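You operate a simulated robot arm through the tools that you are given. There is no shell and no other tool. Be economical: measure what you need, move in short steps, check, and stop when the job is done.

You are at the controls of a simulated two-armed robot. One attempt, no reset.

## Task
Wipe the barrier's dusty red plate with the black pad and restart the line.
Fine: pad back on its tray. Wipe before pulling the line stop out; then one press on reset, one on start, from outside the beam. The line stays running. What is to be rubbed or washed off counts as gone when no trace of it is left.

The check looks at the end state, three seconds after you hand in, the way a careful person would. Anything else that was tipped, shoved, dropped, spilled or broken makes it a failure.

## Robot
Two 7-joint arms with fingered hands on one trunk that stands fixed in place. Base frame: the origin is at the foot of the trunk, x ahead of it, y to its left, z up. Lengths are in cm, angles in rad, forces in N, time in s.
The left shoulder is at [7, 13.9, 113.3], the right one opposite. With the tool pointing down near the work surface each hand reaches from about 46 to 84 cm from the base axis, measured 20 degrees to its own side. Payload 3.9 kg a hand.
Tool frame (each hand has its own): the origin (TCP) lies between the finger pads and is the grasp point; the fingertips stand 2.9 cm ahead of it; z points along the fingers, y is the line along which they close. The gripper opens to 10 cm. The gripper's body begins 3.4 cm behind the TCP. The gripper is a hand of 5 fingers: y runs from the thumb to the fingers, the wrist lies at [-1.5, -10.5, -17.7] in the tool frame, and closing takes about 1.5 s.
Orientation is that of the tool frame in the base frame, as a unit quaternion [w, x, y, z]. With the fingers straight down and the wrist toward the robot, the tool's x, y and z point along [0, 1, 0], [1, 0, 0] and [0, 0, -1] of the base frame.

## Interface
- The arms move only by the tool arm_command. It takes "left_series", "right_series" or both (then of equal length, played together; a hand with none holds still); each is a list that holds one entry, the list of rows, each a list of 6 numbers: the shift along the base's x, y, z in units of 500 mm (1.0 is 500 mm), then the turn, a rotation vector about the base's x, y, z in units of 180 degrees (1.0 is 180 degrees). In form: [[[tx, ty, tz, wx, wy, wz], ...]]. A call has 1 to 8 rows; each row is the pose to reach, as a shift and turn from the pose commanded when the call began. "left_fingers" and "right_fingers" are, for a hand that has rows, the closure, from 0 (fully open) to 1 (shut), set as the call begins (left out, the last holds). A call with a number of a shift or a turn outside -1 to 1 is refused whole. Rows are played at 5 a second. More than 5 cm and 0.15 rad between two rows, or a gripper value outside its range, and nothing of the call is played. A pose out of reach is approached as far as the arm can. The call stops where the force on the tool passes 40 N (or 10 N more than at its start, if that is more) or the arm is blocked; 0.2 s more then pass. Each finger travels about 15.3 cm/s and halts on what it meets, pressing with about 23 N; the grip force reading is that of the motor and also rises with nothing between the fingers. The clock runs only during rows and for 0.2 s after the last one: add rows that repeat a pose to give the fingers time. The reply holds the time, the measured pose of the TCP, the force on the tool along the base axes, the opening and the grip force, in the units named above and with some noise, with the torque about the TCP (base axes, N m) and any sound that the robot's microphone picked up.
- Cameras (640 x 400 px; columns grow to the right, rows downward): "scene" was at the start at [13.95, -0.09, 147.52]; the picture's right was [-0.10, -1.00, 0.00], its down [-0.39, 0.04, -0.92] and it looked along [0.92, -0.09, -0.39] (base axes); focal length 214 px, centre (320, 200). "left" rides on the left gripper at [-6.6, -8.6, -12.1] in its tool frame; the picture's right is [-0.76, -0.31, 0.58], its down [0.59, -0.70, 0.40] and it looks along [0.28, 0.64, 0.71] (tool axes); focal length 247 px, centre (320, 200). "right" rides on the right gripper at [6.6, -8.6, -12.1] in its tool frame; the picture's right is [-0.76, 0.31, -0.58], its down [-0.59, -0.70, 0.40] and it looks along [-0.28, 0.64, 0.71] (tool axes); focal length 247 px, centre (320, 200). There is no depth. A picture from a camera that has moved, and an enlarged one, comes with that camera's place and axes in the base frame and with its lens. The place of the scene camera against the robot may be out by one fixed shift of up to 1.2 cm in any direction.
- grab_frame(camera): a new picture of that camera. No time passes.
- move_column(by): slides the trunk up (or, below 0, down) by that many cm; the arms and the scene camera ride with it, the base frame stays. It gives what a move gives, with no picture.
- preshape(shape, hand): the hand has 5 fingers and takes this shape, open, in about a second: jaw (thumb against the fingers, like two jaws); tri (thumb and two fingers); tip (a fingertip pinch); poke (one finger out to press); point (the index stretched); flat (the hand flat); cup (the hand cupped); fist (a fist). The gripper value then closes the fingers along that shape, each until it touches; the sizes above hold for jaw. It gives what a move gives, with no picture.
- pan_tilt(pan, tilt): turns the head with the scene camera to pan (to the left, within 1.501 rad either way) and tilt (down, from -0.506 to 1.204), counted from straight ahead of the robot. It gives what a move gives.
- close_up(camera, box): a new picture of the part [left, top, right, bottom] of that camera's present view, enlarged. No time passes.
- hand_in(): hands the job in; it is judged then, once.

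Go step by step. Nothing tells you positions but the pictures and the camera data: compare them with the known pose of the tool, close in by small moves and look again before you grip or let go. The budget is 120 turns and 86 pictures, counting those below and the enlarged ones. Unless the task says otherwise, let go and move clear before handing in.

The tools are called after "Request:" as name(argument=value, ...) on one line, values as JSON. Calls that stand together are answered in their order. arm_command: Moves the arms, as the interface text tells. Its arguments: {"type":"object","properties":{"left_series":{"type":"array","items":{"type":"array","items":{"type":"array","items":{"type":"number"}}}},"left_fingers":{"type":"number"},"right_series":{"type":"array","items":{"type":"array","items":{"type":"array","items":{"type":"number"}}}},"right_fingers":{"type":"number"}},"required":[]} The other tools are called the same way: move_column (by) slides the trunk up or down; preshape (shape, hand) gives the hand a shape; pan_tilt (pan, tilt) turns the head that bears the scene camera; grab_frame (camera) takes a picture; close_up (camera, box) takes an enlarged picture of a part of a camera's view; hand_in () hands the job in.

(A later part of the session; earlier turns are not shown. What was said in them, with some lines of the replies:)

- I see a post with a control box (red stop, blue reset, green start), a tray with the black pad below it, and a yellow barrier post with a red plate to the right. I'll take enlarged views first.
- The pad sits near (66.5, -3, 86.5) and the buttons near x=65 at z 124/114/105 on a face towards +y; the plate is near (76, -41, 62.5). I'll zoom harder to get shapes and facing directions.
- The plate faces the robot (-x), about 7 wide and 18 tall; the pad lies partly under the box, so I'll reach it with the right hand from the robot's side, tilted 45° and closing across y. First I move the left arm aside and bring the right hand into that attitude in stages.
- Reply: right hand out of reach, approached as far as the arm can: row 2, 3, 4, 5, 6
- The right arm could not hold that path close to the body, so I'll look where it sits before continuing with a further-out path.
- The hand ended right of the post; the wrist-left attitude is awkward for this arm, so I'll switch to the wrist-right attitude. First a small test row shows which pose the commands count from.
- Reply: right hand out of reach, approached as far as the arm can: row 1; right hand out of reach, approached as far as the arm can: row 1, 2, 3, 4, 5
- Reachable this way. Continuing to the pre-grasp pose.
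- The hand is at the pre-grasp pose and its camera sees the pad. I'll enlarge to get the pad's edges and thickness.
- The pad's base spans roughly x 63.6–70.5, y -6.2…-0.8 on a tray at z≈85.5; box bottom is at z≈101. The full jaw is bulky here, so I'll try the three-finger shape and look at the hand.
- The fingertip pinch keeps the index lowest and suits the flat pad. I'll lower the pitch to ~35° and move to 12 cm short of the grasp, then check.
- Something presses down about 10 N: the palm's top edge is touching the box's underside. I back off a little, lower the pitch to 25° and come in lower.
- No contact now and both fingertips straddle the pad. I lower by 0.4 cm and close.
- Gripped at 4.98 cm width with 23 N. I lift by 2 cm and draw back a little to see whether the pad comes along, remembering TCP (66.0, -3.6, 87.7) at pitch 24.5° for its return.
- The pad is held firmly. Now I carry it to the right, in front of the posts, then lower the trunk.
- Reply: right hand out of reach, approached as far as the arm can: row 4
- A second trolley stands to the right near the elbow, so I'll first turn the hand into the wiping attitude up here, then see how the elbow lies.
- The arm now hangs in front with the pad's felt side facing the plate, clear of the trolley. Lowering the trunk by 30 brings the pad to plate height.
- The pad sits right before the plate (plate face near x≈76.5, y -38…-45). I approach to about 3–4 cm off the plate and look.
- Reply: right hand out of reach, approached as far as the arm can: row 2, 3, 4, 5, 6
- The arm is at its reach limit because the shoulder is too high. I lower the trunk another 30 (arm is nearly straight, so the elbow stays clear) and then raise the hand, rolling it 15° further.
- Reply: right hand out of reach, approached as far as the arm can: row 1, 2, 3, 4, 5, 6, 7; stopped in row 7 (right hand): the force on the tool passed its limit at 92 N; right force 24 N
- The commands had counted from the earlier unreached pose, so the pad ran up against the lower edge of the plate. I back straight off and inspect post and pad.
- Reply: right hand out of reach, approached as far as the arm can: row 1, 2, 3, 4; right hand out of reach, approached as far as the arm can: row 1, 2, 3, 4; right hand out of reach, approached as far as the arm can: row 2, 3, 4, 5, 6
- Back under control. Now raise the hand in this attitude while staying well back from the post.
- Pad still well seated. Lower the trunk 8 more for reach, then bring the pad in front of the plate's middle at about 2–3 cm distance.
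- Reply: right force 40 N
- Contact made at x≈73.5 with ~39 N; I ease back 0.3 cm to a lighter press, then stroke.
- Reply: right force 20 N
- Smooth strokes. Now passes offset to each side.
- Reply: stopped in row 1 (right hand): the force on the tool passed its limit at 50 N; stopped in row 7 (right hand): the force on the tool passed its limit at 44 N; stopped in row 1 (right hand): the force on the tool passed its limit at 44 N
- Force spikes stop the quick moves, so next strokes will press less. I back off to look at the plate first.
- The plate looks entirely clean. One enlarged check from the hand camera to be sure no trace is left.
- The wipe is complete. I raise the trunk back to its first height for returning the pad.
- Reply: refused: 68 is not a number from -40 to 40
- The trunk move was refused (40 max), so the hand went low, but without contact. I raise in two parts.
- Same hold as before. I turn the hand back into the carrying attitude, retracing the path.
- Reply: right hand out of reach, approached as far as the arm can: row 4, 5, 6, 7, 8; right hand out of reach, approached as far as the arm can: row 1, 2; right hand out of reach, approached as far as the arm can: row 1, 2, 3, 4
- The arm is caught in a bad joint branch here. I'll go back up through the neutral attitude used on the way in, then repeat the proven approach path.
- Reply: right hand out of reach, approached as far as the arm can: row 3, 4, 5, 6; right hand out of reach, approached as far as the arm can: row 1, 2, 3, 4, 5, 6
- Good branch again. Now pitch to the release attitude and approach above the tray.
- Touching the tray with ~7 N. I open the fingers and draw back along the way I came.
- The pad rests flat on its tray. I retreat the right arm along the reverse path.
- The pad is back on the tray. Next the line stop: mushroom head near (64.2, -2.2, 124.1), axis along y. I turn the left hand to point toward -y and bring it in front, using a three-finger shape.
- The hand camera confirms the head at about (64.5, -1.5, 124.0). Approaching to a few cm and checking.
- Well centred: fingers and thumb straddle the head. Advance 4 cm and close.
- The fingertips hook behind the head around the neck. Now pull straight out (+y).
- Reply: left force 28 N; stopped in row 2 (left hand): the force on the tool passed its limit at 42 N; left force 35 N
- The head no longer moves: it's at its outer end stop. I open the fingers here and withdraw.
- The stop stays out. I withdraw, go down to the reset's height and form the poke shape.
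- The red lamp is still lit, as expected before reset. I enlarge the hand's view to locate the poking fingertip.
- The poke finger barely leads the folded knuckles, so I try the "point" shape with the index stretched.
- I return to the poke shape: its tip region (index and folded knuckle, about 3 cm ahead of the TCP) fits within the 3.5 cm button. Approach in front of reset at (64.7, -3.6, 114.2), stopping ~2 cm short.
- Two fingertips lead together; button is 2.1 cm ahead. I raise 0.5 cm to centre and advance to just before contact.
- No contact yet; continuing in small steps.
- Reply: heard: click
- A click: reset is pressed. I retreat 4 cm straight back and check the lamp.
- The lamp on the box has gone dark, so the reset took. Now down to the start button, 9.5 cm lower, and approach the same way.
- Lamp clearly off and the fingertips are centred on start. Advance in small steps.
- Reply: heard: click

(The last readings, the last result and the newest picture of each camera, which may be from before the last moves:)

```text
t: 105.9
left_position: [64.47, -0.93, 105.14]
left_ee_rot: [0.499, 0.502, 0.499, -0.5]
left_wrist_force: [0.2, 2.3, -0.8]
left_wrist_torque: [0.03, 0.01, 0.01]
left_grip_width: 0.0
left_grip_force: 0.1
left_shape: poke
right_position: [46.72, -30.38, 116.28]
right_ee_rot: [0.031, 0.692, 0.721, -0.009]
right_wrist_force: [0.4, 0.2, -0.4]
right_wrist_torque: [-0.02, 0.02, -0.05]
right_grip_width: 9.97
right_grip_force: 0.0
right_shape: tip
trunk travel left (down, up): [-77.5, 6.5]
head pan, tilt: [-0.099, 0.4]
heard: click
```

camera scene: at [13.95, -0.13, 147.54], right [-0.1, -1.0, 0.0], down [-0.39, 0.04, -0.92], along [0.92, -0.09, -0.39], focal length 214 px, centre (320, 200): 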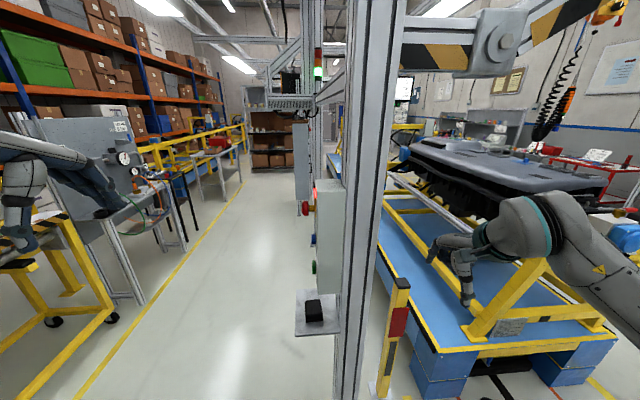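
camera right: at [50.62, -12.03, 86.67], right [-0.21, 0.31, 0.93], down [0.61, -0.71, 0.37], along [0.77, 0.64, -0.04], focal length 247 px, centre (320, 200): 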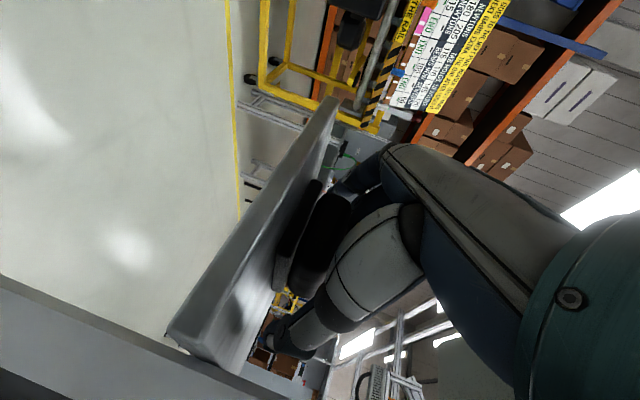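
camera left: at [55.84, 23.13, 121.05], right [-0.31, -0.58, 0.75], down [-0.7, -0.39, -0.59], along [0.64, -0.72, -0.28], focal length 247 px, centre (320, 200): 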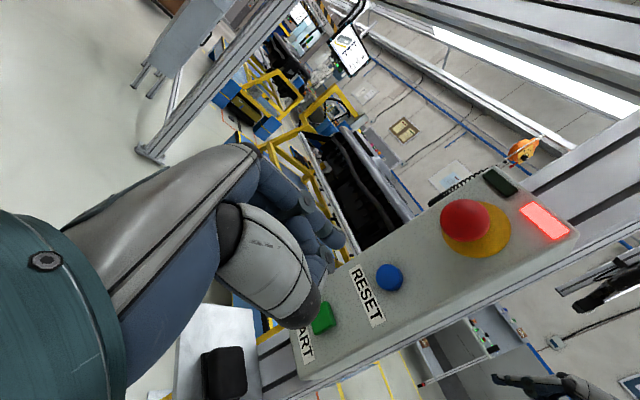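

A click: start pressed once. I withdraw the left hand well clear to the left.

Request:
arm_command(left_series=[[[0, 0.04, 0, 0, 0, 0], [0, 0.12, 0, 0, 0, 0], [0, 0.2, 0, 0, 0, 0], [-0.04, 0.28, 0.02, 0, 0, 0], [-0.1, 0.35, 0.04, 0, 0, 0], [-0.16, 0.42, 0.06, 0, 0, 0], [-0.16, 0.42, 0.06, 0, 0, 0]]])

Request:
grab_frame(camera="scene")

Request:
grab_frame(camera="left")

```text
t: 107.5
left_position: [56.41, 19.97, 108.06]
left_ee_rot: [0.498, 0.502, 0.498, -0.501]
left_wrist_force: [-1.0, -0.3, 0.4]
left_wrist_torque: [-0.01, 0.01, -0.03]
left_grip_width: 0.0
left_grip_force: 0.1
left_shape: poke
right_position: [46.52, -30.57, 116.03]
right_ee_rot: [0.03, 0.692, 0.721, -0.008]
right_wrist_force: [0.9, 0.5, -0.1]
right_wrist_torque: [0.02, 0.02, -0.02]
right_grip_width: 10.0
right_grip_force: 0.2
right_shape: tip
trunk travel left (down, up): [-77.5, 6.5]
head pan, tilt: [-0.099, 0.4]
```

```text
1 pictures are left
camera scene: at [14.06, -0.19, 147.53], right [-0.1, -0.99, 0.0], down [-0.39, 0.04, -0.92], along [0.92, -0.09, -0.39], focal length 214 px, centre (320, 200)
```

scene: 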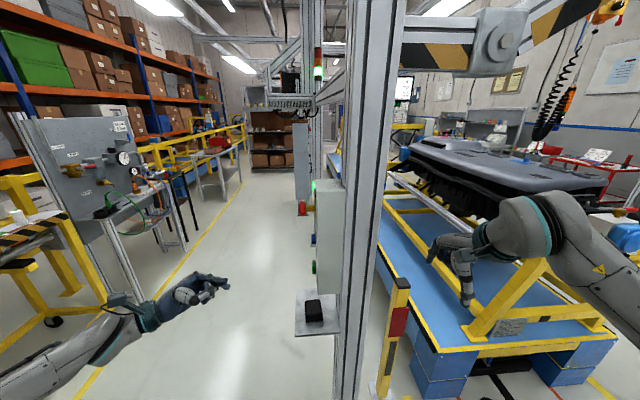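

```text
0 pictures are left
camera left: at [47.84, 32.11, 114.67], right [-0.31, -0.58, 0.76], down [-0.7, -0.39, -0.59], along [0.64, -0.72, -0.28], focal length 247 px, centre (320, 200)
```

left: 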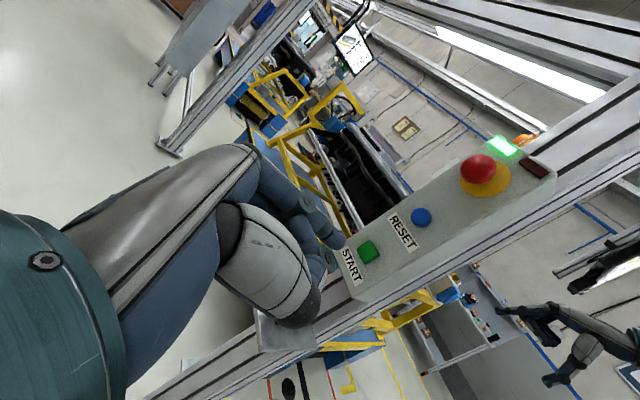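

The control box's lamp is now green, the stop is out, the plate is clean and the pad is on its tray. Both hands are clear, so I hand in.

Request:
hand_in()

```text
The job is handed in.
```

I wiped the plate clean and put the pad back on its tray. Then I pulled out the line stop and pressed reset and start once each. The lamp was green when I handed in, so the line was running.

While I was moving the pad into place, it hit the plate's lower edge at about 92 N. The post looked undisturbed in the pictures I took afterwards.
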